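You operate a simulated robot arm through the tools that you are given. There is no shell and no other tool.

You are at the controls of a simulated robot arm. One attempt, no reset.

## Task
Take the hammer on the tall table top and put it away on the port rear bench top. Put the mallet on the tall table top away on the shelf of the side trestle. Take the batten from the side bench top and put it on the tall table top. Take the yellow-headed peg on the side bench top and put it away on the stern end of the long bench. Open the left drawer of the chest bench, put the wedge on the side bench top away in the inside of the left drawer of the chest bench and shut the drawer again. Put the white cloth from the small table on the shelf under the steam box and the blue cloth on the table end of the side bench. Do these in any order.

Only the result counts: the job must be done as asked and must still hold three seconds after the hand-in. Knocking over, shifting, dropping, spilling or breaking anything else fails it. Flat cloth is picked up by pressing the open fingertips on it (5 to 10 N) and closing them slowly along it; thin cloth reads only 2 to 8 mm in the jaws.

## Robot
A 6-joint arm with a fingered hand on a trunk, on a base that moves. Base frame: it is fixed to the floor where the robot stands at the start and does not move with it; the origin is under the middle of the robot, x ahead of it, y to its left, z up. Units: m, degrees, N and s.
With the tool pointing down near the work surface it reaches from about 0.14 to 0.58 m from the robot's upright axis, wherever it stands. Its first joint turns from -166.0 to 166.0 degrees. Places, roughly: batten (40x3x2 cm) [-4.1, -1.4, 0.9]; cloth [-5.5, 2.25, 0.75]; hammer (19x3x9 cm) [-3.3, -0.7, 1]; inside of the left drawer of the chest bench [0.6, 5, 0.7]; left drawer of the chest bench [0.6, 5, 0.7]; mallet (25x7x11 cm) [-3.2, -1, 1]; port rear bench [-7.5, 3.1, 0.9]; shelf of the side trestle (22x18 cm) [1.74, 0.52, 0.6]; shelf under the steam box (24x54 cm) [-1.98, 4.54, 0.6]; stern end of the long bench [2.4, 3.4, 0.5]; table end of the side bench [-4.4, -1.5, 0.9]; tall table [-2.5, -0.8, 0.9]; wedge (11x5x4 cm) [-5.1, -1.4, 0.9]; yellow-headed peg (3x3x10 cm) [-4.8, -1.4, 0.9]. Payload 3.2 kg.
Tool frame: the origin (TCP) lies between the finger pads and is the grasp point; the fingertips stand 0.022 m ahead of it; z points along the fingers, y is the line along which they close. The gripper opens to 0.112 m; its body begins 0.06 m behind the TCP. The gripper is a hand of 3 fingers: y runs from the thumb to the fingers, the wrist lies at [0, 0, -0.218] in the tool frame.
Orientation is told as [roll, pitch, yaw] about the base's x, y, z axes, in that order, counted from this pose: with the fingers straight down and closing along the base's y, the tool's x points along the base's -x, its y along +y and its z along -z.

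## Interface
- The arm moves only by the tool apply_moves. Its argument "deltas" is one flat list of numbers, 6 for each row, row after row: the shift along the base's x, y, z in m, then the turn, a rotation vector about the base's x, y, z in rad. In form: [x, y, z, rx, ry, rz, x, y, z, rx, ry, rz, ...]. A call has 1 to 20 rows; each row is the pose to reach, as a shift and turn from the pose commanded when the call began. A row lasts 0.2 s, in which the tool goes at most 0.05 m and 8.6 degrees; a call with a longer step from one row to the next is refused whole. Where a pose cannot be reached the arm comes as near as it can. A force on the tool above 40 N (or 10 N above the force at the start of the call, whichever is more), or a blocked arm, ends the call early, and 0.2 s more pass. In this call time passes only in rows, and 0.2 s behind the last. It gives the time, the measured TCP pose, the force on the tool (base axes), the opening and the grip force at its end, in the units of the frame above (readings bear some noise), with the torque about the TCP (base axes, N m) and any sound that the robot's microphone picked up.
- Cameras (640 x 400 px; columns grow to the right, rows downward): "scene" is now at [0.0254, 0.1384, 1.4888]; the picture's right is [-0.29, -0.96, 0.00], its down [-0.49, 0.15, -0.86] and it looks along [0.82, -0.25, -0.52] (base axes); focal length 294 px, centre (320, 200). "wrist" rides on the gripper at [0.066, 0.003, -0.08] in the tool frame; the picture's right is [-0.05, 1.00, 0.00], its down [-0.77, -0.04, -0.64] and it looks along [-0.64, -0.03, 0.77] (tool axes); focal length 275 px, centre (320, 200). There is no depth. A picture from a camera that has moved, and an enlarged one, comes with that camera's place and axes in the base frame and with its lens.
- grab_frame(camera): a new picture of that camera. It takes no simulated time.
- move_column(by): slides the trunk up (or, below 0, down) by that many m; the arm and the scene camera ride with it, the base frame stays. It gives what a move gives, with no picture.
- drive_base(legs): drives the robot by 1 to 6 legs, each [ahead, turn to the left] in m and degrees, along the robot's own axes; the way and the turn of a leg run together, so that a leg with both is an arc; at most 1.5 m and 180 degrees a leg. The arm and the cameras ride along, it lands a little off, and it stops where it bumps. It gives what a move gives.
- set_fingers(finger1, finger2, thumb_bend): sets how far each is bent, from 0 (flat) to 100 (curled in); at 30 the hand is open as for a grip, at 70 the pads meet at the TCP. One left out holds its place. A second passes; each finger stops where it meets its share of the squeeze, and holds until it gets a number again. It is the only way to open and close the hand. It gives what a move gives, with no picture; readings hold the bend of each and the force on the fingers (four entries, about 0 where the hand has none), thumb and palm.
- pan_tilt(pan, tilt): turns the head with the scene camera to pan (to the left, within 155 degrees either way) and tilt (down, from -29 to 69), counted from straight ahead of the robot. It gives what a move gives.
- inspect(camera, box): a new picture of the part [left, top, right, bottom] of that camera's present view, enlarged. It takes no simulated time.
- sign_off(): hands the job in; it is judged then, once.

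Nothing tells you exact positions but the pictures and the camera data. Unless the task says otherwise, let go and move clear before handing in.

The tools are called after ">>>" by a JSON object that holds its "api" and its "payload". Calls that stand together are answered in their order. apply_moves: Moves the arm, as the interface text tells. Its arguments: {"type":"object","properties":{"deltas":{"type":"array","items":{"type":"number"}}},"required":["deltas"]} The other tools are called the same way: move_column (by) moves the trunk up or down; set_fingers (finger1, finger2, thumb_bend) moves the fingers one by one; drive_base (legs) drives the base; pan_tilt (pan, tilt) turns the head that bears the scene camera; grab_frame (camera) takes a picture; inspect (camera, box) takes an enlarged picture of a part of a camera's view; sign_off () hands the job in.

At the start:

```text
time_s: 0.0
tool_pos: [0.34, -0.038, 1.1334]
orientation: [0.0, -0.1, -0.1]
contact_force: [0.2, 0.1, 1.0]
moment: [-0.02, 0.0, 0.02]
opening: 0.1119
grip_force: 0.2
shape: jaw
bend: [30.0, 30.0, 30.0]
finger forces: [0.1, 0.1, 0.0, 0.1, 0.1, 0.1]
trunk travel left (down, up): [-0.5, 0.09]
robot x, y, heading: [0.0014, -0.0001, -0.1]
head pan, tilt (commanded): [-16.8, 31.1]
```

scene: 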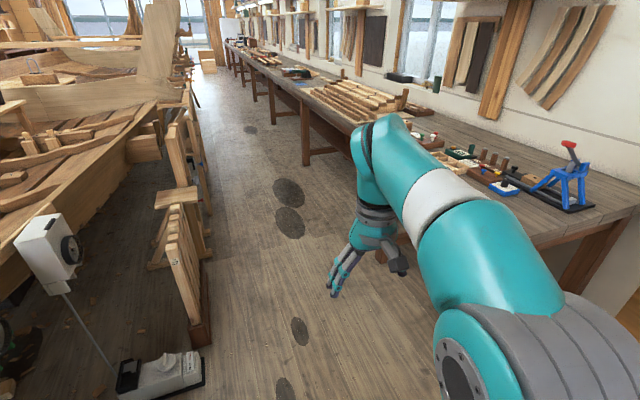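
wrist: 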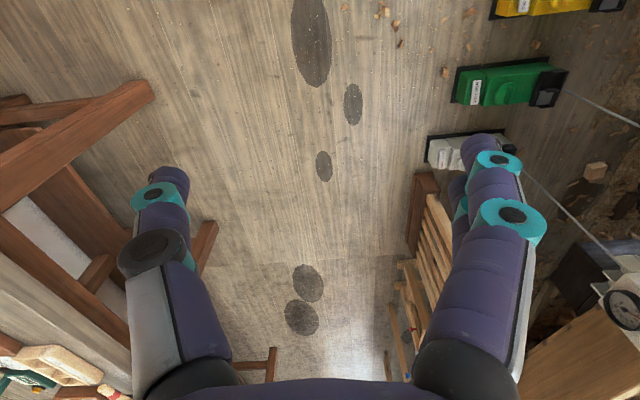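

I see a boat-building workshop with a long bench to my right and a boat to my left. I'll look around first to learn the layout before moving anything.

>>> {"api": "pan_tilt", "payload": {"pan": 60, "tilt": 20}}

>>> {"api": "grab_frame", "payload": {"camera": "scene"}}

>>> {"api": "pan_tilt", "payload": {"pan": 120, "tilt": 20}}

>>> {"api": "grab_frame", "payload": {"camera": "scene"}}

>>> {"api": "pan_tilt", "payload": {"pan": 155, "tilt": 20}}

>>> {"api": "grab_frame", "payload": {"camera": "scene"}}

>>> {"api": "pan_tilt", "payload": {"pan": -155, "tilt": 20}}

>>> {"api": "grab_frame", "payload": {"camera": "scene"}}

>>> {"api": "pan_tilt", "payload": {"pan": -90, "tilt": 20}}

>>> {"api": "grab_frame", "payload": {"camera": "scene"}}

>>> {"api": "pan_tilt", "payload": {"pan": 0, "tilt": 20}}

>>> {"api": "grab_frame", "payload": {"camera": "scene"}}

```text
time_s: 1.5
tool_pos: [0.3394, -0.0393, 1.1336]
orientation: [0.1, 0.0, 0.0]
contact_force: [-0.3, -0.3, 1.0]
moment: [-0.01, 0.0, -0.03]
opening: 0.1116
grip_force: 0.0
shape: jaw
bend: [30.0, 30.0, 30.0]
finger forces: [0.0, 0.0, 0.0, 0.0, 0.0, 0.0]
trunk travel left (down, up): [-0.5, 0.09]
robot x, y, heading: [0.0017, 0.0011, 0.2]
head pan, tilt (commanded): [60.0, 20.0]
```

```text
taken
camera scene: at [-0.0141, 0.245, 1.5067], right [0.87, -0.5, 0.0], down [-0.17, -0.3, -0.94], along [0.47, 0.81, -0.34], focal length 294 px, centre (320, 200)
```

scene: 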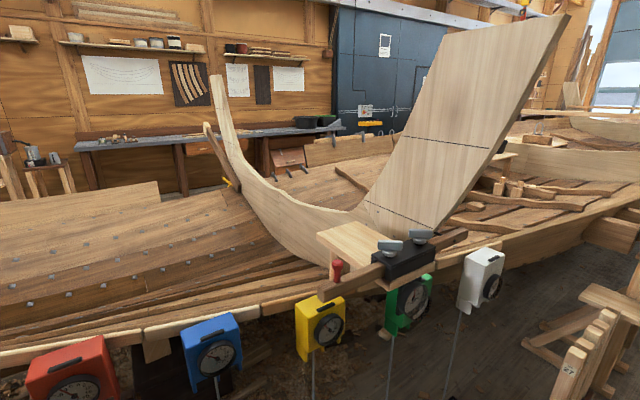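

```text
time_s: 2.8
tool_pos: [0.3388, -0.0396, 1.1334]
orientation: [-0.1, 0.0, 0.0]
contact_force: [0.7, 0.1, 0.7]
moment: [0.02, -0.02, -0.03]
opening: 0.1119
grip_force: 0.0
shape: jaw
bend: [30.0, 30.0, 30.0]
finger forces: [0.0, 0.0, 0.0, 0.1, 0.0, 0.1]
trunk travel left (down, up): [-0.5, 0.09]
robot x, y, heading: [0.0026, 0.0006, 0.3]
head pan, tilt (commanded): [120.0, 20.0]
```

```text
taken
camera scene: at [-0.1073, 0.2451, 1.5067], right [0.87, 0.5, 0.0], down [0.17, -0.3, -0.94], along [-0.47, 0.81, -0.34], focal length 294 px, centre (320, 200)
```

scene: 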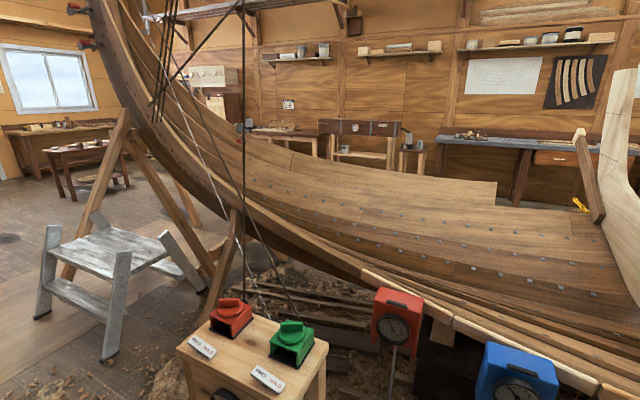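

```text
time_s: 3.8
tool_pos: [0.3397, -0.0389, 1.1344]
orientation: [0.1, -0.1, 0.1]
contact_force: [-1.1, -0.1, 0.7]
moment: [0.02, -0.03, 0.01]
opening: 0.112
grip_force: 0.1
shape: jaw
bend: [30.0, 30.0, 30.0]
finger forces: [0.0, 0.1, 0.0, 0.0, 0.0, 0.1]
trunk travel left (down, up): [-0.5, 0.09]
robot x, y, heading: [-0.0005, -0.0014, -0.0]
head pan, tilt (commanded): [154.7, 20.0]
```

```text
taken
camera scene: at [-0.1449, 0.2043, 1.5067], right [0.43, 0.9, 0.0], down [0.31, -0.15, -0.94], along [-0.85, 0.4, -0.34], focal length 294 px, centre (320, 200)
```

scene: 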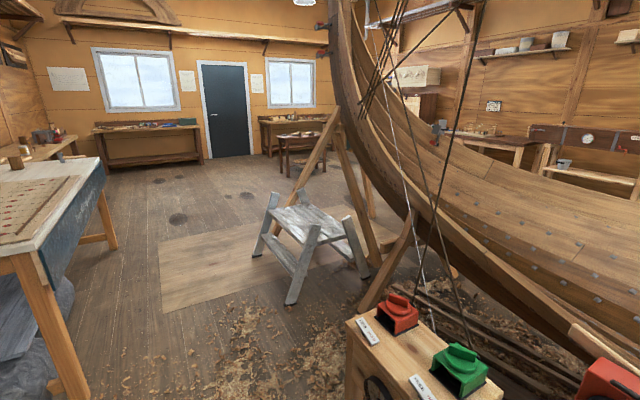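

```text
time_s: 8.0
tool_pos: [0.3395, -0.0389, 1.1329]
orientation: [0.0, 0.0, 0.0]
contact_force: [-0.5, -0.5, -0.7]
moment: [0.02, 0.0, -0.03]
opening: 0.1117
grip_force: 0.0
shape: jaw
bend: [30.0, 30.0, 30.0]
finger forces: [0.0, 0.1, 0.0, 0.0, 0.0, 0.1]
trunk travel left (down, up): [-0.5, 0.09]
robot x, y, heading: [0.0013, -0.0025, 0.2]
head pan, tilt (commanded): [-154.7, 20.0]
```

```text
taken
camera scene: at [-0.145, 0.1246, 1.5067], right [-0.43, 0.9, 0.0], down [0.31, 0.15, -0.94], along [-0.85, -0.4, -0.34], focal length 294 px, centre (320, 200)
```

scene: 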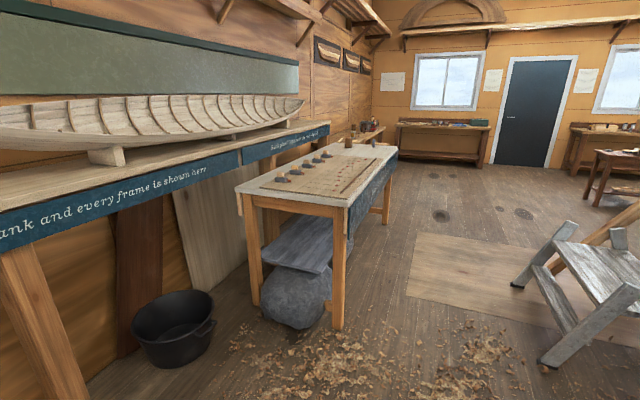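

```text
time_s: 9.3
tool_pos: [0.338, -0.039, 1.134]
orientation: [0.0, 0.0, 0.0]
contact_force: [-0.8, -0.8, -0.3]
moment: [0.01, 0.0, 0.0]
opening: 0.1119
grip_force: 0.0
shape: jaw
bend: [30.0, 30.0, 30.0]
finger forces: [0.0, 0.0, 0.0, 0.0, 0.1, 0.1]
trunk travel left (down, up): [-0.5, 0.09]
robot x, y, heading: [-0.0014, -0.0014, 0.2]
head pan, tilt (commanded): [-90.0, 20.0]
```

```text
taken
camera scene: at [-0.0608, 0.0713, 1.5067], right [-1.0, 0.0, 0.0], down [0.0, 0.34, -0.94], along [0.0, -0.94, -0.34], focal length 294 px, centre (320, 200)
```

scene: 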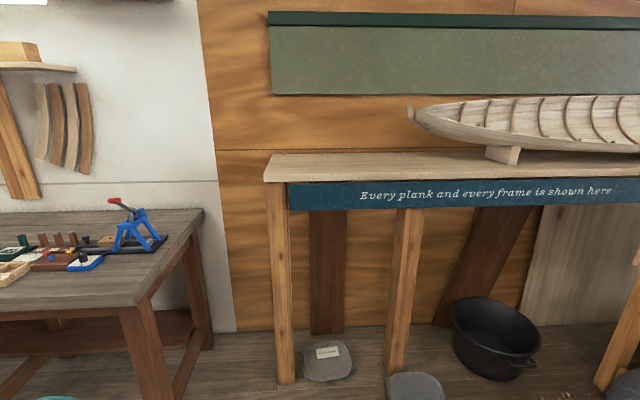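

```text
time_s: 11.0
tool_pos: [0.3388, -0.039, 1.1335]
orientation: [0.0, 0.0, 0.0]
contact_force: [-0.1, -0.7, 0.8]
moment: [-0.03, 0.03, 0.05]
opening: 0.112
grip_force: 0.2
shape: jaw
bend: [30.0, 30.0, 30.0]
finger forces: [0.0, 0.1, 0.0, 0.0, 0.0, 0.0]
trunk travel left (down, up): [-0.5, 0.09]
robot x, y, heading: [0.0011, -0.0014, -0.1]
head pan, tilt (commanded): [0.0, 20.0]
```

```text
taken
camera scene: at [0.0324, 0.1643, 1.5067], right [0.0, -1.0, 0.0], down [-0.34, 0.0, -0.94], along [0.94, 0.0, -0.34], focal length 294 px, centre (320, 200)
```

scene: 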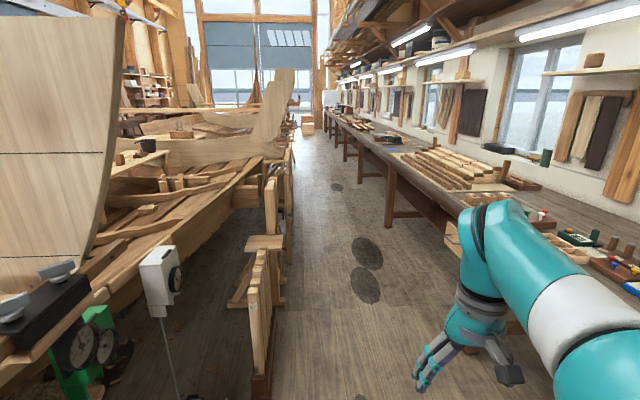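

The tall table lies behind me to the right (x about -1.6 to -3.55, y about -0.4 to -1.2), with the side bench past it. I'll turn around and drive part way there, then look again.

>>> {"api": "drive_base", "payload": {"legs": [[0, -90], [0, -90], [1.4, 0]]}}

>>> {"api": "grab_frame", "payload": {"camera": "scene"}}

```text
time_s: 25.6
tool_pos: [-1.7375, 0.063, 1.1333]
orientation: [-0.1, -0.1, 179.1]
contact_force: [-0.8, -0.5, 0.4]
moment: [-0.04, -0.02, 0.01]
opening: 0.1119
grip_force: 0.0
shape: jaw
bend: [30.0, 30.0, 30.0]
finger forces: [0.0, 0.1, 0.1, 0.1, 0.0, 0.0]
trunk travel left (down, up): [-0.5, 0.09]
robot x, y, heading: [-1.3974, 0.0201, 179.1]
head pan, tilt (commanded): [0.0, 20.0]
```

```text
taken
camera scene: at [-1.4358, -0.1491, 1.5067], right [0.02, 1.0, 0.0], down [0.34, -0.01, -0.94], along [-0.94, 0.02, -0.34], focal length 294 px, centre (320, 200)
```

scene: 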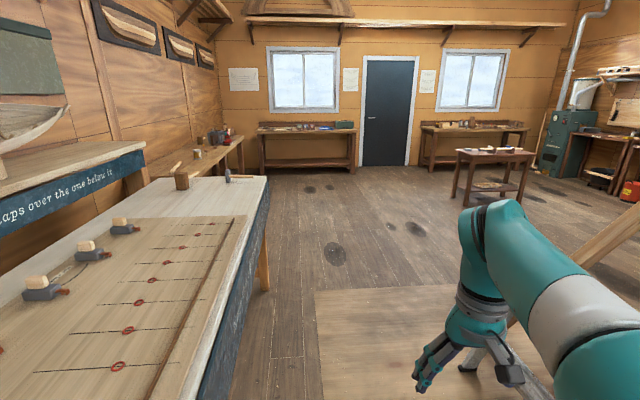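

I can now see the mallet and hammer at the far end of the tall table, with the side bench beyond along the left wall. I'll zoom in on both.

>>> {"api": "inspect", "payload": {"camera": "scene", "box": [140, 110, 300, 210]}}

>>> {"api": "inspect", "payload": {"camera": "scene", "box": [380, 100, 640, 240]}}

```text
4.00 times, centred on (220, 160) of scene
camera zoom: at [-1.4358, -0.1491, 1.5067], right [0.02, 1.0, 0.0], down [0.34, -0.01, -0.94], along [-0.94, 0.02, -0.34], focal length 1176 px, centre (720, 360)
```

zoom: 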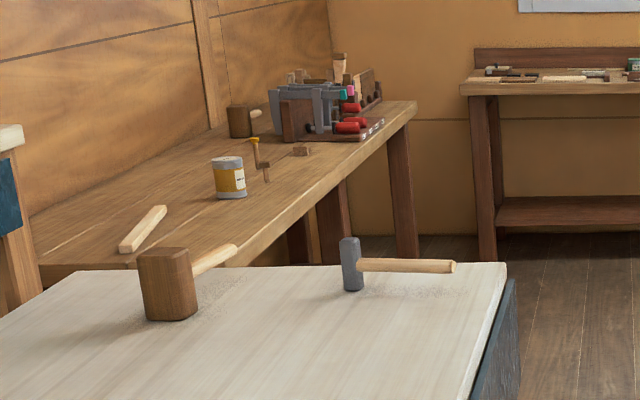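

```text
2.46 times, centred on (510, 170) of scene
camera zoom: at [-1.4358, -0.1491, 1.5067], right [0.02, 1.0, 0.0], down [0.34, -0.01, -0.94], along [-0.94, 0.02, -0.34], focal length 723 px, centre (-148, 274)
```

zoom: 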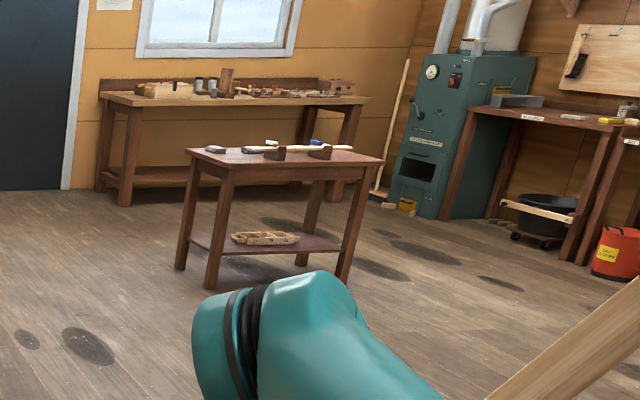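

The hammer's handle points toward +y and the mallet's handle points toward -x, and both should be reachable from the table's far end. I'll look down to judge my own base size, then drive past the table.

>>> {"api": "pan_tilt", "payload": {"pan": 40, "tilt": 69}}

>>> {"api": "grab_frame", "payload": {"camera": "scene"}}

>>> {"api": "pan_tilt", "payload": {"pan": -60, "tilt": 69}}

>>> {"api": "grab_frame", "payload": {"camera": "scene"}}

```text
time_s: 26.8
tool_pos: [-1.7376, 0.0625, 1.1341]
orientation: [0.0, 0.0, 179.0]
contact_force: [-0.1, 0.0, 0.3]
moment: [0.01, 0.01, 0.02]
opening: 0.1117
grip_force: 0.0
shape: jaw
bend: [30.0, 30.0, 30.0]
finger forces: [0.0, 0.1, 0.0, 0.0, 0.0, 0.0]
trunk travel left (down, up): [-0.5, 0.09]
robot x, y, heading: [-1.4016, 0.0171, 178.9]
head pan, tilt (commanded): [40.0, 68.8]
```

```text
taken
camera scene: at [-1.3861, -0.1859, 1.4392], right [-0.63, 0.78, 0.0], down [0.72, 0.59, -0.36], along [-0.28, -0.23, -0.93], focal length 294 px, centre (320, 200)
```

scene: 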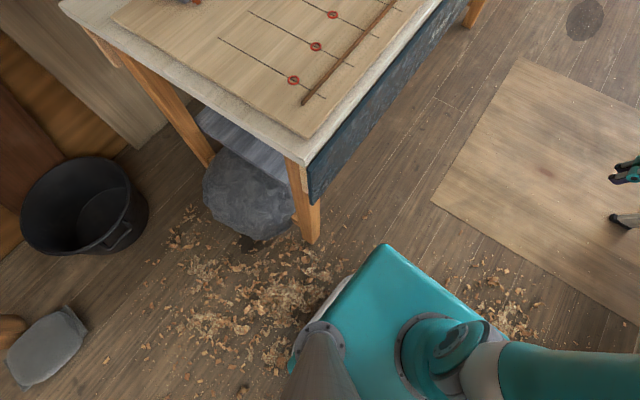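

```text
time_s: 28.6
tool_pos: [-1.7364, 0.0613, 1.1334]
orientation: [0.1, -0.1, 179.0]
contact_force: [-0.3, -0.2, 1.1]
moment: [-0.03, -0.02, 0.02]
opening: 0.1117
grip_force: 0.1
shape: jaw
bend: [30.0, 30.0, 30.0]
finger forces: [0.0, 0.1, 0.1, 0.0, 0.0, 0.1]
trunk travel left (down, up): [-0.5, 0.09]
robot x, y, heading: [-1.3991, 0.0186, 179.1]
head pan, tilt (commanded): [-60.0, 68.8]
```

```text
taken
camera scene: at [-1.3697, -0.1018, 1.4391], right [0.87, 0.49, 0.0], down [0.45, -0.81, -0.36], along [-0.18, 0.32, -0.93], focal length 294 px, centre (320, 200)
```

scene: 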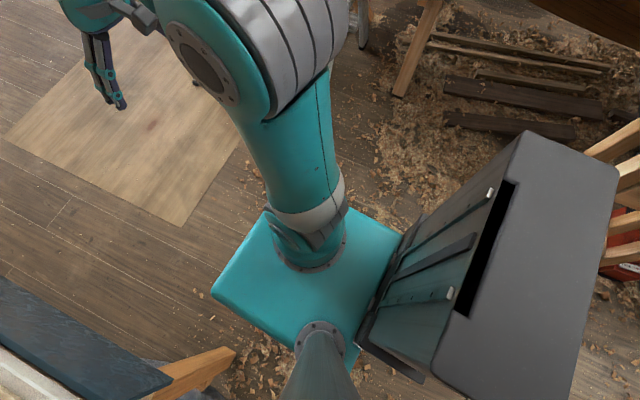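

The teal platform is about 0.2 m half-width with a dark box next to it toward the rear right. I need to know whether that box belongs to the robot before I turn near furniture.

>>> {"api": "pan_tilt", "payload": {"pan": -120, "tilt": 60}}

>>> {"api": "grab_frame", "payload": {"camera": "scene"}}

>>> {"api": "pan_tilt", "payload": {"pan": 150, "tilt": 55}}

>>> {"api": "grab_frame", "payload": {"camera": "scene"}}

>>> {"api": "pan_tilt", "payload": {"pan": 0, "tilt": 69}}

>>> {"api": "grab_frame", "payload": {"camera": "scene"}}

```text
time_s: 29.9
tool_pos: [-1.7382, 0.062, 1.1343]
orientation: [0.1, 0.0, 178.9]
contact_force: [0.8, 0.4, -0.5]
moment: [-0.02, 0.0, -0.01]
opening: 0.1119
grip_force: 0.1
shape: jaw
bend: [30.0, 30.0, 30.0]
finger forces: [0.0, 0.0, 0.1, 0.1, 0.0, 0.1]
trunk travel left (down, up): [-0.5, 0.09]
robot x, y, heading: [-1.4024, 0.0163, 178.8]
head pan, tilt (commanded): [-120.0, 60.0]
```

```text
taken
camera scene: at [-1.3083, -0.0935, 1.4485], right [0.86, -0.51, 0.0], down [-0.45, -0.74, -0.5], along [0.26, 0.43, -0.87], focal length 294 px, centre (320, 200)
```

scene: 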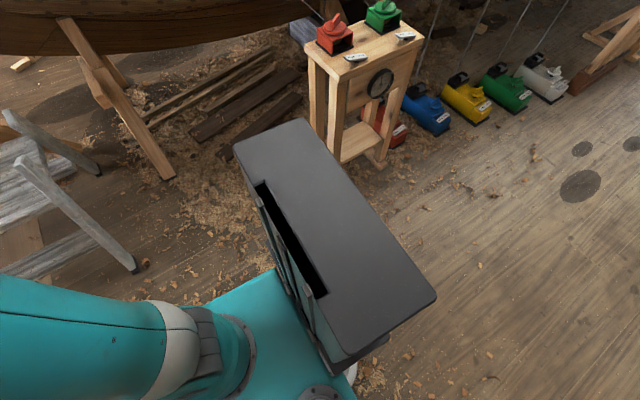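

```text
time_s: 33.6
tool_pos: [-1.7375, 0.0625, 1.1327]
orientation: [0.0, 0.0, 179.0]
contact_force: [-0.4, -0.5, -0.2]
moment: [-0.01, 0.04, -0.01]
opening: 0.1119
grip_force: 0.2
shape: jaw
bend: [30.0, 30.0, 30.0]
finger forces: [0.0, 0.1, 0.0, 0.0, 0.0, 0.1]
trunk travel left (down, up): [-0.5, 0.09]
robot x, y, heading: [-1.4013, 0.018, 179.1]
head pan, tilt (commanded): [150.0, 55.0]
```

```text
taken
camera scene: at [-1.2808, -0.1878, 1.4546], right [-0.51, -0.86, 0.0], down [-0.7, 0.42, -0.57], along [0.49, -0.3, -0.82], focal length 294 px, centre (320, 200)
```

scene: 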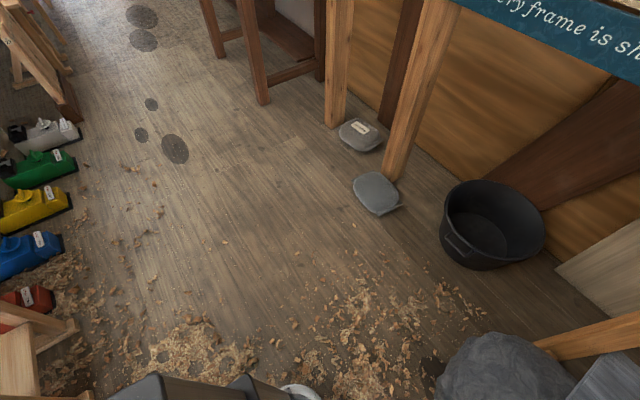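

```text
time_s: 36.0
tool_pos: [-1.7376, 0.0611, 1.134]
orientation: [0.1, 0.0, 178.9]
contact_force: [1.6, 0.6, -0.3]
moment: [-0.02, 0.03, 0.03]
opening: 0.112
grip_force: 0.1
shape: jaw
bend: [30.0, 30.0, 30.0]
finger forces: [0.0, 0.1, 0.1, 0.0, 0.0, 0.0]
trunk travel left (down, up): [-0.5, 0.09]
robot x, y, heading: [-1.4028, 0.0184, 179.0]
head pan, tilt (commanded): [0.0, 68.8]
```

```text
taken
camera scene: at [-1.3985, -0.1498, 1.4391], right [0.02, 1.0, 0.0], down [0.93, -0.02, -0.36], along [-0.36, 0.01, -0.93], focal length 294 px, centre (320, 200)
```

scene: 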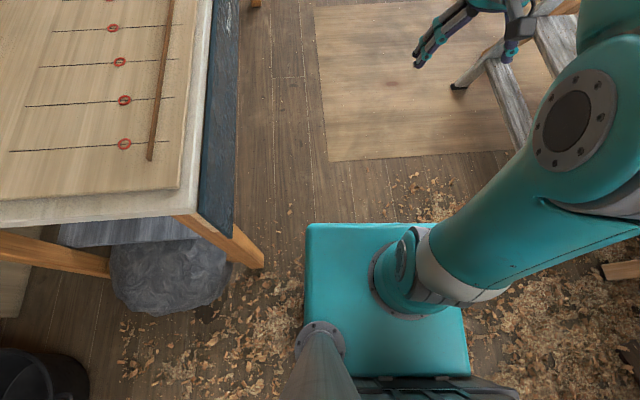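

The dark box is the robot's own rear cabinet, so the footprint is roughly 0.4 x 0.4 m. The corridor between the tall table and the step stool is wide enough, so I'll drive through it to beyond the table end.

>>> {"api": "drive_base", "payload": {"legs": [[1.25, 0], [1.25, 0]]}}

>>> {"api": "pan_tilt", "payload": {"pan": 60, "tilt": 30}}

>>> {"api": "grab_frame", "payload": {"camera": "scene"}}

>>> {"api": "pan_tilt", "payload": {"pan": 120, "tilt": 40}}

>>> {"api": "grab_frame", "payload": {"camera": "scene"}}

```text
time_s: 48.1
tool_pos: [-4.2163, 0.0943, 1.1332]
orientation: [0.0, -0.1, 179.7]
contact_force: [0.1, 0.2, 0.3]
moment: [0.03, -0.01, -0.02]
opening: 0.1117
grip_force: 0.1
shape: jaw
bend: [30.0, 30.0, 30.0]
finger forces: [0.0, 0.1, 0.0, 0.0, 0.1, 0.1]
trunk travel left (down, up): [-0.5, 0.09]
robot x, y, heading: [-3.8719, 0.0514, 179.9]
head pan, tilt (commanded): [0.0, 68.8]
```

```text
time_s: 49.4
tool_pos: [-4.2142, 0.0946, 1.1336]
orientation: [0.0, 0.0, 179.7]
contact_force: [-0.8, 0.6, 0.3]
moment: [-0.02, 0.02, 0.01]
opening: 0.1118
grip_force: 0.1
shape: jaw
bend: [30.0, 30.0, 30.0]
finger forces: [0.1, 0.1, 0.1, 0.1, 0.0, 0.1]
trunk travel left (down, up): [-0.5, 0.09]
robot x, y, heading: [-3.8756, 0.0508, 179.8]
head pan, tilt (commanded): [60.0, 30.0]
```

```text
taken
camera scene: at [-3.8625, -0.191, 1.4906], right [-0.86, 0.5, 0.0], down [0.25, 0.43, -0.87], along [-0.44, -0.75, -0.5], focal length 294 px, centre (320, 200)
```

scene: 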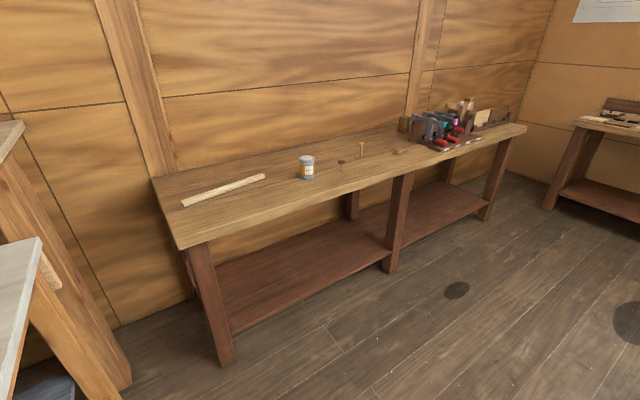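

```text
time_s: 50.7
tool_pos: [-4.2148, 0.0945, 1.133]
orientation: [0.0, 0.1, 179.9]
contact_force: [0.1, -0.1, 0.0]
moment: [0.02, 0.03, -0.03]
opening: 0.1118
grip_force: 0.1
shape: jaw
bend: [30.0, 30.0, 30.0]
finger forces: [0.0, 0.0, 0.0, 0.0, 0.1, 0.0]
trunk travel left (down, up): [-0.5, 0.09]
robot x, y, heading: [-3.877, 0.052, 179.7]
head pan, tilt (commanded): [120.0, 40.0]
```

```text
taken
camera scene: at [-3.7748, -0.1867, 1.4753], right [-0.87, -0.5, 0.0], down [-0.32, 0.56, -0.77], along [0.38, -0.66, -0.64], focal length 294 px, centre (320, 200)
```

scene: 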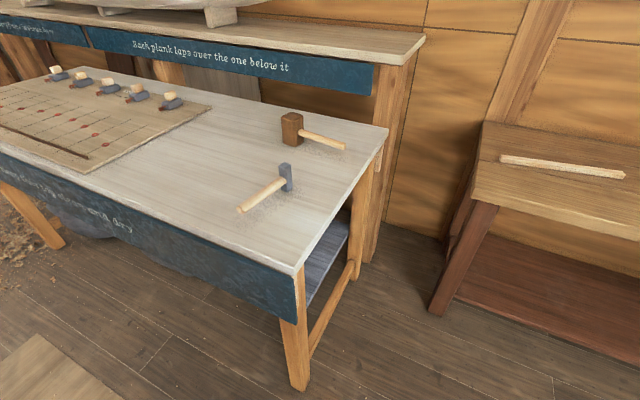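

The hammer's handle is near (-3.33, -0.64), the mallet's handle near (-3.35, -0.97), and the side bench front edge is at about y=-1.13. I'll drive into the gap at the table end and face the table.

>>> {"api": "drive_base", "payload": {"legs": [[0, 90], [0.84, 0], [0, 90]]}}

>>> {"api": "pan_tilt", "payload": {"pan": 0, "tilt": 40}}

>>> {"api": "grab_frame", "payload": {"camera": "scene"}}

>>> {"api": "grab_frame", "payload": {"camera": "wrist"}}

```text
time_s: 62.8
tool_pos: [-3.5376, -0.8255, 1.1334]
orientation: [0.0, 0.0, 0.1]
contact_force: [-0.7, -0.2, -0.5]
moment: [-0.02, -0.04, -0.01]
opening: 0.1117
grip_force: 0.0
shape: jaw
bend: [30.0, 30.0, 30.0]
finger forces: [0.0, 0.0, 0.0, 0.0, 0.0, 0.0]
trunk travel left (down, up): [-0.5, 0.09]
robot x, y, heading: [-3.875, -0.784, 0.1]
head pan, tilt (commanded): [120.0, 40.0]
```

```text
time_s: 64.8
tool_pos: [-3.5373, -0.8251, 1.1335]
orientation: [0.0, 0.0, 0.2]
contact_force: [0.3, -0.5, 0.0]
moment: [-0.01, 0.0, -0.01]
opening: 0.112
grip_force: 0.0
shape: jaw
bend: [30.0, 30.0, 30.0]
finger forces: [0.0, 0.0, 0.0, 0.1, 0.1, 0.0]
trunk travel left (down, up): [-0.5, 0.09]
robot x, y, heading: [-3.8753, -0.7857, 0.2]
head pan, tilt (commanded): [0.0, 40.0]
```

```text
taken
camera scene: at [-3.8523, -0.6227, 1.4753], right [0.0, -1.0, 0.0], down [-0.64, 0.0, -0.77], along [0.77, 0.0, -0.64], focal length 294 px, centre (320, 200)
```

scene: 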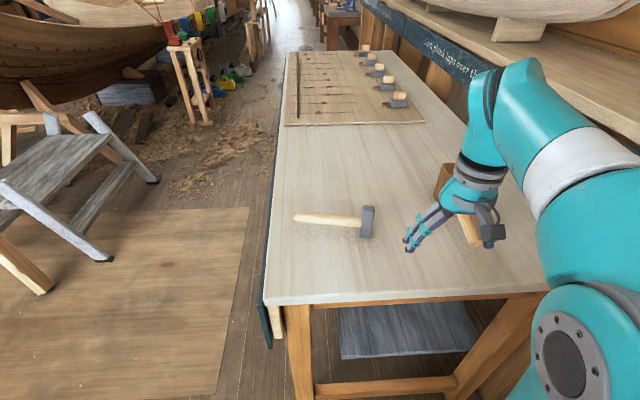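

```text
taken
camera wrist: at [-3.6024, -0.8217, 1.2144], right [0.05, 1.0, 0.0], down [0.77, -0.03, 0.64], along [0.64, -0.03, -0.77], focal length 275 px, centre (320, 200)
```

wrist: 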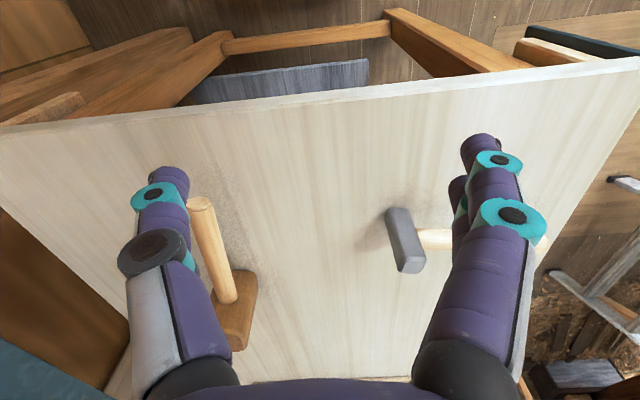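

The mallet handle runs nearly along x from about (-3.43,-0.95) to (-3.25,-0.97) at z about 0.99, so I can grip it near the head with the fingers closing along y. I'll edge the base 7 cm closer, then hover over the handle.

>>> {"api": "drive_base", "payload": {"legs": [[0.07, 0]]}}

>>> {"api": "apply_moves", "payload": {"deltas": [0.03, -0.03, 0, 0, 0, 0, 0.06, -0.06, 0, 0, 0, -0.03, 0.09, -0.09, 0, 0, 0, -0.06, 0.12, -0.12, 0, 0, 0, -0.1, 0.135, -0.137, 0, 0, 0, -0.1]}}

>>> {"api": "grab_frame", "payload": {"camera": "wrist"}}

>>> {"api": "grab_frame", "payload": {"camera": "scene"}}

```text
time_s: 65.8
tool_pos: [-3.4663, -0.8261, 1.1341]
orientation: [0.0, 0.0, 0.0]
contact_force: [0.5, 0.0, 0.3]
moment: [0.01, 0.0, 0.01]
opening: 0.1121
grip_force: 0.0
shape: jaw
bend: [30.0, 30.0, 30.0]
finger forces: [0.0, 0.0, 0.0, 0.0, 0.1, 0.1]
trunk travel left (down, up): [-0.5, 0.09]
robot x, y, heading: [-3.811, -0.7871, 0.1]
head pan, tilt (commanded): [0.0, 40.0]
```

```text
time_s: 67.0
tool_pos: [-3.3303, -0.9624, 1.1323]
orientation: [0.0, -0.1, -5.7]
contact_force: [0.5, 0.0, 0.1]
moment: [0.03, -0.01, 0.02]
opening: 0.1119
grip_force: 0.1
shape: jaw
bend: [30.0, 30.0, 30.0]
finger forces: [0.1, 0.0, 0.1, 0.0, 0.1, 0.1]
trunk travel left (down, up): [-0.5, 0.09]
robot x, y, heading: [-3.8068, -0.7861, 0.1]
head pan, tilt (commanded): [0.0, 40.0]
```

```text
taken
camera wrist: at [-3.3962, -0.953, 1.2132], right [0.15, 0.99, 0.0], down [0.76, -0.11, 0.64], along [0.63, -0.09, -0.77], focal length 275 px, centre (320, 200)
```

wrist: 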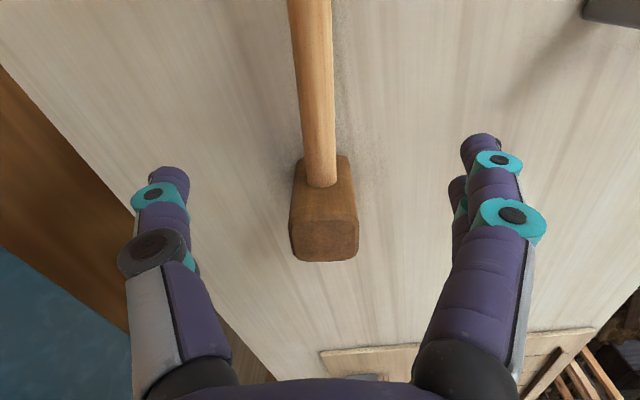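

```text
taken
camera scene: at [-3.7813, -0.6231, 1.4753], right [0.0, -1.0, 0.0], down [-0.64, 0.0, -0.77], along [0.77, 0.0, -0.64], focal length 294 px, centre (320, 200)
```

scene: 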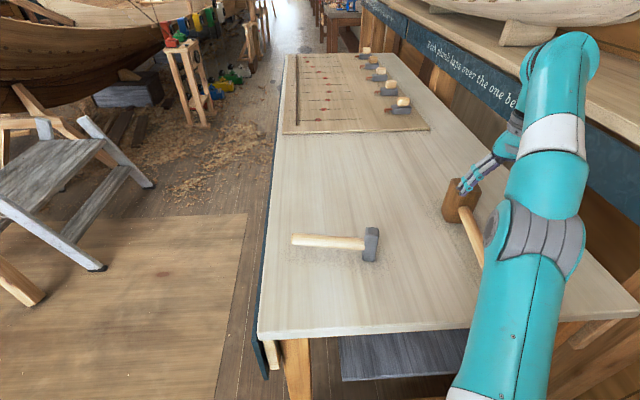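

The handle passes directly under the open hand, with the head's near face at x about -3.235. I'll shift 2 cm toward the head, lower to handle height (z about 0.99) and close.

>>> {"api": "apply_moves", "payload": {"deltas": [0.02, -0.005, 0, 0, 0, 0, 0.02, -0.005, -0.04, 0, 0, 0, 0.02, -0.005, -0.08, 0, 0, 0, 0.02, -0.005, -0.12, 0, 0, 0, 0.02, -0.005, -0.142, 0, 0, 0]}}

>>> {"api": "grab_frame", "payload": {"camera": "wrist"}}

```text
time_s: 68.2
tool_pos: [-3.3103, -0.966, 0.9908]
orientation: [0.2, 0.0, -5.5]
contact_force: [0.3, 0.0, -0.2]
moment: [0.01, 0.0, -0.01]
opening: 0.1118
grip_force: 0.0
shape: jaw
bend: [30.0, 30.0, 30.0]
finger forces: [0.0, 0.0, 0.0, 0.2, 0.0, 0.1]
out of reach, approached as far as the arm can: row 1
trunk travel left (down, up): [-0.5, 0.09]
robot x, y, heading: [-3.8051, -0.7882, 0.2]
head pan, tilt (commanded): [0.0, 40.0]
```

```text
taken
camera wrist: at [-3.3758, -0.9571, 1.0718], right [0.15, 0.99, 0.0], down [0.76, -0.11, 0.64], along [0.63, -0.09, -0.77], focal length 275 px, centre (320, 200)
```

wrist: 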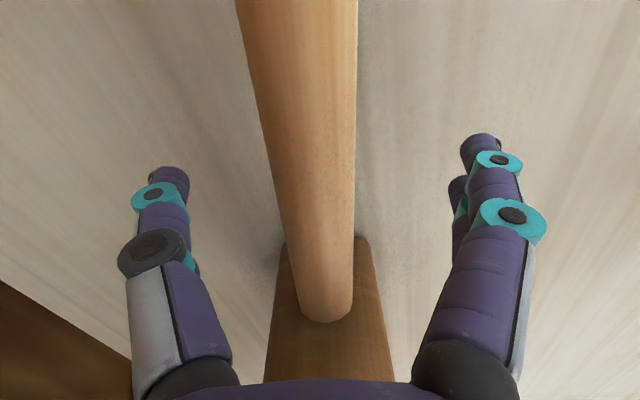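

The handle is centred between the fingers. Closing now.

>>> {"api": "set_fingers", "payload": {"finger1": 80, "finger2": 80, "thumb_bend": 80}}

>>> {"api": "grab_frame", "payload": {"camera": "wrist"}}

```text
time_s: 69.2
tool_pos: [-3.3116, -0.9666, 0.9916]
orientation: [0.1, 0.0, -5.6]
contact_force: [0.4, 1.1, -1.3]
moment: [0.03, 0.01, 0.0]
opening: 0.0
grip_force: 0.3
shape: fingers
bend: [78.0, 77.0, 76.0]
finger forces: [0.1, 0.1, 0.0, 0.1, 0.4, 0.1]
trunk travel left (down, up): [-0.5, 0.09]
robot x, y, heading: [-3.8067, -0.7855, -0.1]
head pan, tilt (commanded): [0.0, 40.0]
```

```text
taken
camera wrist: at [-3.3758, -0.9573, 1.0723], right [0.14, 0.99, 0.0], down [0.76, -0.11, 0.64], along [0.63, -0.09, -0.77], focal length 275 px, centre (320, 200)
```

wrist: 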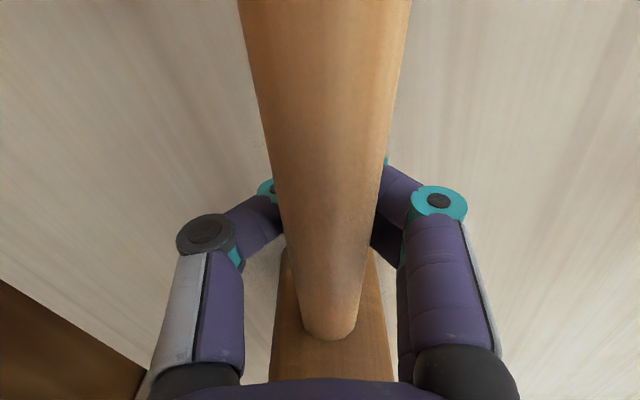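

The fingers read no grip and the handle looks to have ridden up over them, so they closed underneath it. I'll check from the scene camera before reopening.

>>> {"api": "inspect", "payload": {"camera": "scene", "box": [400, 130, 560, 290]}}

```text
2.50 times, centred on (480, 210) of scene
camera zoom: at [-3.7817, -0.6228, 1.4753], right [0.0, -1.0, 0.0], down [-0.64, 0.0, -0.77], along [0.77, 0.0, -0.64], focal length 735 px, centre (-80, 175)
```

zoom: 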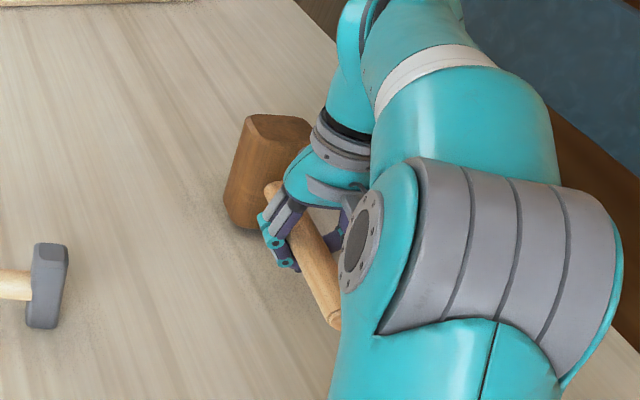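

The handle is resting on top of the closed fingers with the mallet slightly tilted. I'll open in small steps so it settles back gently on its head.

>>> {"api": "set_fingers", "payload": {"finger1": 66, "finger2": 66, "thumb_bend": 66}}

>>> {"api": "set_fingers", "payload": {"finger1": 58, "finger2": 58, "thumb_bend": 58}}

>>> {"api": "grab_frame", "payload": {"camera": "wrist"}}

>>> {"api": "set_fingers", "payload": {"finger1": 30, "finger2": 30, "thumb_bend": 30}}

>>> {"api": "grab_frame", "payload": {"camera": "wrist"}}

>>> {"api": "inspect", "payload": {"camera": "scene", "box": [400, 130, 560, 290]}}

```text
time_s: 70.2
tool_pos: [-3.3111, -0.9679, 0.9912]
orientation: [0.0, 0.0, -5.8]
contact_force: [0.1, -1.1, -0.2]
moment: [-0.05, 0.02, -0.01]
opening: 0.013
grip_force: 0.5
shape: fingers
bend: [65.0, 66.0, 66.0]
finger forces: [0.7, 0.1, 0.0, 0.0, 0.6, 0.0]
trunk travel left (down, up): [-0.5, 0.09]
robot x, y, heading: [-3.8074, -0.7883, -0.1]
head pan, tilt (commanded): [0.0, 40.0]
```

```text
time_s: 71.2
tool_pos: [-3.3115, -0.9686, 0.9908]
orientation: [0.0, -0.1, -5.5]
contact_force: [0.2, -1.2, 0.2]
moment: [-0.02, -0.01, 0.03]
opening: 0.0346
grip_force: 0.2
shape: fingers
bend: [57.0, 57.0, 57.0]
finger forces: [0.0, 0.1, 0.1, 0.0, 0.1, 0.0]
trunk travel left (down, up): [-0.5, 0.09]
robot x, y, heading: [-3.8045, -0.7884, 0.2]
head pan, tilt (commanded): [0.0, 40.0]
```

```text
taken
camera wrist: at [-3.3759, -0.9573, 1.0724], right [0.14, 0.99, 0.0], down [0.76, -0.11, 0.64], along [0.63, -0.09, -0.77], focal length 275 px, centre (320, 200)
```

wrist: 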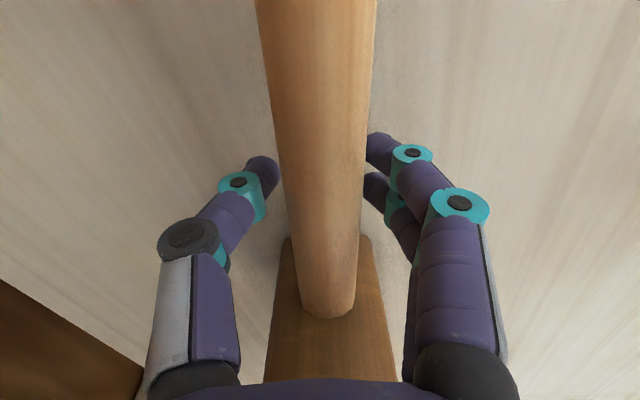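

```text
time_s: 72.2
tool_pos: [-3.3111, -0.9679, 0.9916]
orientation: [0.0, 0.0, -5.6]
contact_force: [0.6, 0.2, 0.7]
moment: [0.0, 0.01, 0.0]
opening: 0.111
grip_force: 0.1
shape: fingers
bend: [30.0, 30.0, 30.0]
finger forces: [0.0, 0.0, 0.0, 0.0, 0.0, 0.0]
trunk travel left (down, up): [-0.5, 0.09]
robot x, y, heading: [-3.8096, -0.7843, 0.2]
head pan, tilt (commanded): [0.0, 40.0]
```

```text
taken
camera wrist: at [-3.3759, -0.9573, 1.0724], right [0.14, 0.99, 0.0], down [0.76, -0.11, 0.64], along [0.63, -0.09, -0.77], focal length 275 px, centre (320, 200)
```

wrist: 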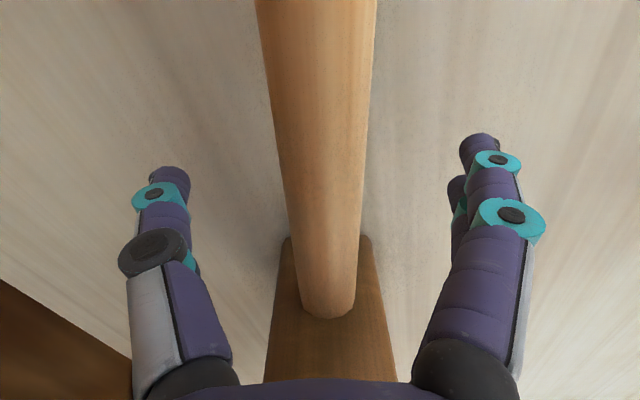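

```text
2.50 times, centred on (480, 210) of scene
camera zoom: at [-3.7819, -0.6227, 1.4753], right [0.0, -1.0, 0.0], down [-0.64, 0.0, -0.77], along [0.77, 0.0, -0.64], focal length 735 px, centre (-80, 175)
```

zoom: 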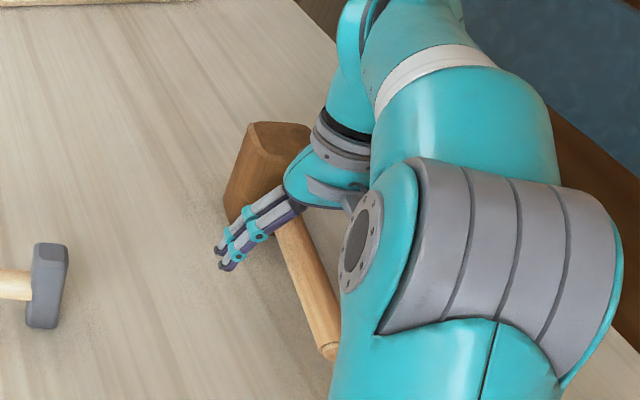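

The mallet settled back upright. The handle centre seems to be about 6 mm above where I gripped, so I'll raise the hand a little, recentre on the handle and close in small steps while watching the finger forces.

>>> {"api": "apply_moves", "payload": {"deltas": [0.0, 0.002, 0.006, 0, 0, 0, 0.0, 0.002, 0.011, 0, 0, 0]}}

>>> {"api": "set_fingers", "payload": {"finger1": 58, "finger2": 58, "thumb_bend": 58}}

>>> {"api": "grab_frame", "payload": {"camera": "wrist"}}

>>> {"api": "set_fingers", "payload": {"finger1": 63, "finger2": 63, "thumb_bend": 63}}

>>> {"api": "grab_frame", "payload": {"camera": "wrist"}}

```text
time_s: 72.8
tool_pos: [-3.3112, -0.966, 1.0017]
orientation: [0.0, 0.0, -5.6]
contact_force: [-0.5, 0.0, -0.4]
moment: [-0.02, 0.02, 0.0]
opening: 0.1112
grip_force: 0.1
shape: fingers
bend: [30.0, 30.0, 30.0]
finger forces: [0.0, 0.0, 0.0, 0.1, 0.0, 0.0]
trunk travel left (down, up): [-0.5, 0.09]
robot x, y, heading: [-3.8074, -0.7905, -0.1]
head pan, tilt (commanded): [0.0, 40.0]
```

```text
time_s: 73.8
tool_pos: [-3.3117, -0.964, 1.003]
orientation: [0.1, 0.0, -5.6]
contact_force: [-1.2, -0.2, 0.0]
moment: [0.0, -0.02, -0.03]
opening: 0.0361
grip_force: 0.0
shape: fingers
bend: [57.0, 57.0, 57.0]
finger forces: [0.0, 0.0, 0.0, 0.1, 0.1, 0.0]
trunk travel left (down, up): [-0.5, 0.09]
robot x, y, heading: [-3.8065, -0.7853, -0.1]
head pan, tilt (commanded): [0.0, 40.0]
```

```text
taken
camera wrist: at [-3.3761, -0.955, 1.0836], right [0.14, 0.99, 0.0], down [0.76, -0.11, 0.64], along [0.63, -0.09, -0.77], focal length 275 px, centre (320, 200)
```

wrist: 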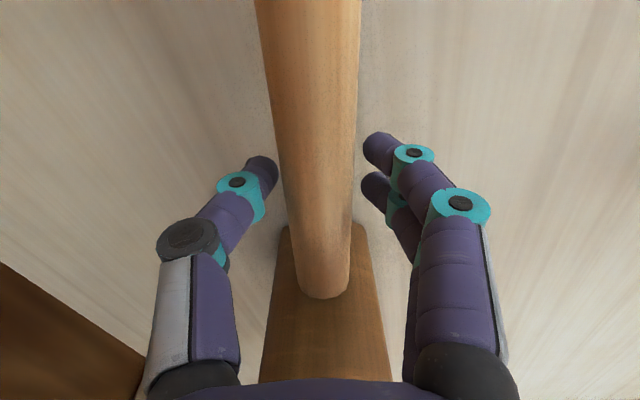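

```text
time_s: 74.8
tool_pos: [-3.311, -0.9665, 1.0028]
orientation: [0.0, 0.1, -5.6]
contact_force: [0.3, -0.3, -0.3]
moment: [-0.01, -0.02, 0.03]
opening: 0.0221
grip_force: 0.5
shape: fingers
bend: [62.0, 62.0, 62.0]
finger forces: [0.5, 0.3, 0.1, 0.0, 1.0, 0.0]
trunk travel left (down, up): [-0.5, 0.09]
robot x, y, heading: [-3.8077, -0.7873, 0.0]
head pan, tilt (commanded): [0.0, 40.0]
```

```text
taken
camera wrist: at [-3.3761, -0.955, 1.0835], right [0.14, 0.99, 0.0], down [0.76, -0.11, 0.64], along [0.63, -0.09, -0.77], focal length 275 px, centre (320, 200)
```

wrist: 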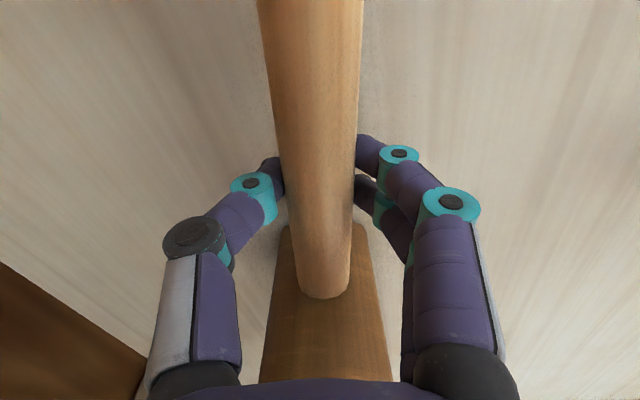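

Contact has just begun on both sides. I'll tighten a little further and check whether the force builds or the handle slips again.

>>> {"api": "set_fingers", "payload": {"finger1": 66, "finger2": 66, "thumb_bend": 66}}

>>> {"api": "grab_frame", "payload": {"camera": "wrist"}}

```text
time_s: 75.8
tool_pos: [-3.3114, -0.9652, 1.0027]
orientation: [0.0, 0.0, -5.6]
contact_force: [0.7, -0.5, -0.4]
moment: [0.03, -0.01, -0.01]
opening: 0.0206
grip_force: 3.6
shape: fingers
bend: [63.0, 63.0, 64.0]
finger forces: [1.8, 1.7, 0.1, 0.1, 3.4, 0.0]
trunk travel left (down, up): [-0.5, 0.09]
robot x, y, heading: [-3.8051, -0.7837, 0.2]
head pan, tilt (commanded): [0.0, 40.0]
```

```text
taken
camera wrist: at [-3.376, -0.955, 1.0835], right [0.14, 0.99, 0.0], down [0.76, -0.11, 0.64], along [0.63, -0.09, -0.77], focal length 275 px, centre (320, 200)
```

wrist: 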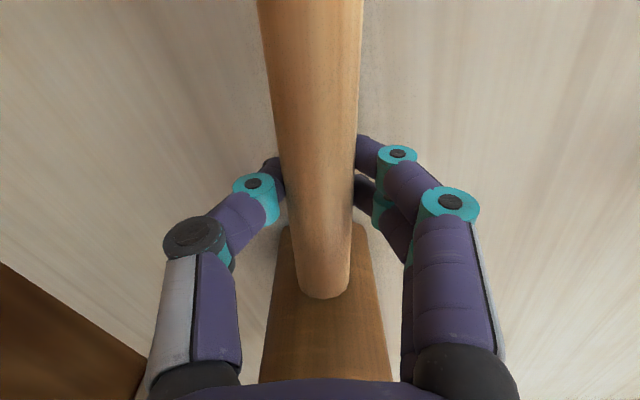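

The grip is now building cleanly at a handle thickness of about 2 cm. I'll raise the squeeze gradually.

>>> {"api": "set_fingers", "payload": {"finger1": 71, "finger2": 71, "thumb_bend": 71}}

>>> {"api": "set_fingers", "payload": {"finger1": 77, "finger2": 77, "thumb_bend": 77}}

>>> {"api": "grab_frame", "payload": {"camera": "wrist"}}

```text
time_s: 76.8
tool_pos: [-3.3122, -0.9645, 1.0032]
orientation: [0.0, 0.1, -5.6]
contact_force: [-0.4, 0.8, 0.3]
moment: [-0.04, 0.0, 0.01]
opening: 0.0194
grip_force: 9.0
shape: fingers
bend: [65.0, 65.0, 66.0]
finger forces: [4.6, 4.7, 0.0, 0.0, 9.3, 0.1]
trunk travel left (down, up): [-0.5, 0.09]
robot x, y, heading: [-3.8067, -0.7853, 0.1]
head pan, tilt (commanded): [0.0, 40.0]
```

```text
time_s: 77.8
tool_pos: [-3.3125, -0.9647, 1.0023]
orientation: [0.0, -0.1, -5.6]
contact_force: [0.5, -0.8, 0.8]
moment: [-0.08, -0.02, 0.01]
opening: 0.0183
grip_force: 16.8
shape: fingers
bend: [69.0, 69.0, 67.0]
finger forces: [8.2, 8.2, 0.0, 0.1, 16.5, 0.0]
trunk travel left (down, up): [-0.5, 0.09]
robot x, y, heading: [-3.8093, -0.7863, 0.1]
head pan, tilt (commanded): [0.0, 40.0]
```

```text
taken
camera wrist: at [-3.3759, -0.955, 1.0835], right [0.14, 0.99, 0.0], down [0.76, -0.11, 0.64], along [0.63, -0.09, -0.77], focal length 275 px, centre (320, 200)
```

wrist: 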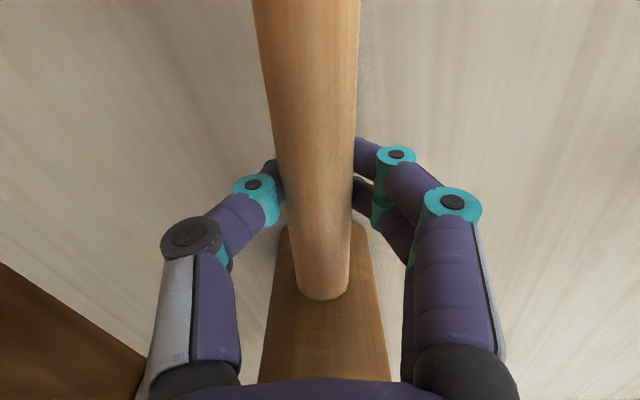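

Grip is at about 17 N with the handle stable. A little more squeeze, then a small test lift.

>>> {"api": "set_fingers", "payload": {"finger1": 83, "finger2": 83, "thumb_bend": 83}}

>>> {"api": "apply_moves", "payload": {"deltas": [0, 0, 0.01, 0, 0, 0, 0, 0, 0.02, 0, 0, 0]}}

>>> {"api": "grab_frame", "payload": {"camera": "wrist"}}

>>> {"api": "inspect", "payload": {"camera": "scene", "box": [400, 130, 560, 290]}}

```text
time_s: 78.8
tool_pos: [-3.3121, -0.9654, 1.0023]
orientation: [0.0, 0.0, -5.6]
contact_force: [0.2, 0.2, -0.2]
moment: [-0.01, 0.01, 0.03]
opening: 0.0179
grip_force: 22.4
shape: fingers
bend: [70.0, 70.0, 67.0]
finger forces: [11.1, 10.9, 0.0, 0.0, 22.1, 0.1]
trunk travel left (down, up): [-0.5, 0.09]
robot x, y, heading: [-3.8069, -0.7926, 0.2]
head pan, tilt (commanded): [0.0, 40.0]
```

```text
time_s: 79.4
tool_pos: [-3.3109, -0.9657, 1.0226]
orientation: [0.1, 0.0, -5.7]
contact_force: [0.6, 0.2, -2.8]
moment: [-0.02, 0.12, -0.02]
opening: 0.0174
grip_force: 21.4
shape: fingers
bend: [70.0, 69.0, 67.0]
finger forces: [12.2, 9.2, 0.1, 0.0, 21.3, 0.1]
trunk travel left (down, up): [-0.5, 0.09]
robot x, y, heading: [-3.8035, -0.7853, 0.1]
head pan, tilt (commanded): [0.0, 40.0]
```

```text
taken
camera wrist: at [-3.3758, -0.9553, 1.1036], right [0.14, 0.99, 0.0], down [0.76, -0.11, 0.64], along [0.63, -0.09, -0.77], focal length 275 px, centre (320, 200)
```

wrist: 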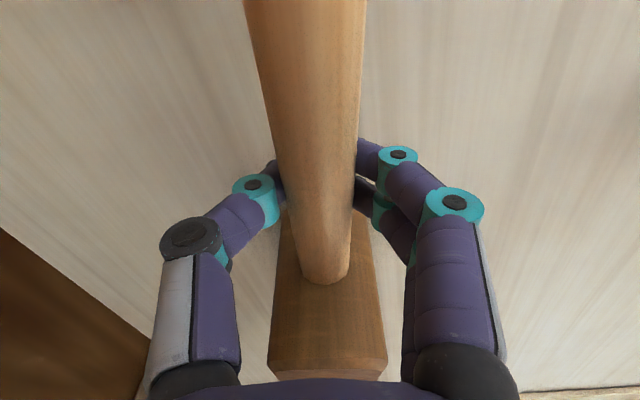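

```text
2.50 times, centred on (480, 210) of scene
camera zoom: at [-3.7816, -0.6228, 1.4752], right [0.0, -1.0, 0.0], down [-0.64, 0.0, -0.77], along [0.77, 0.0, -0.64], focal length 735 px, centre (-80, 175)
```

zoom: 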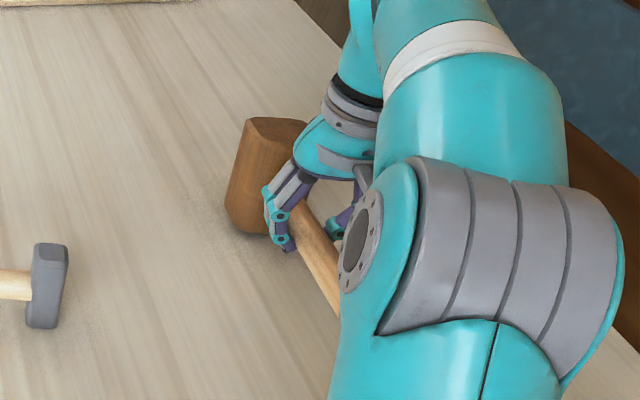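

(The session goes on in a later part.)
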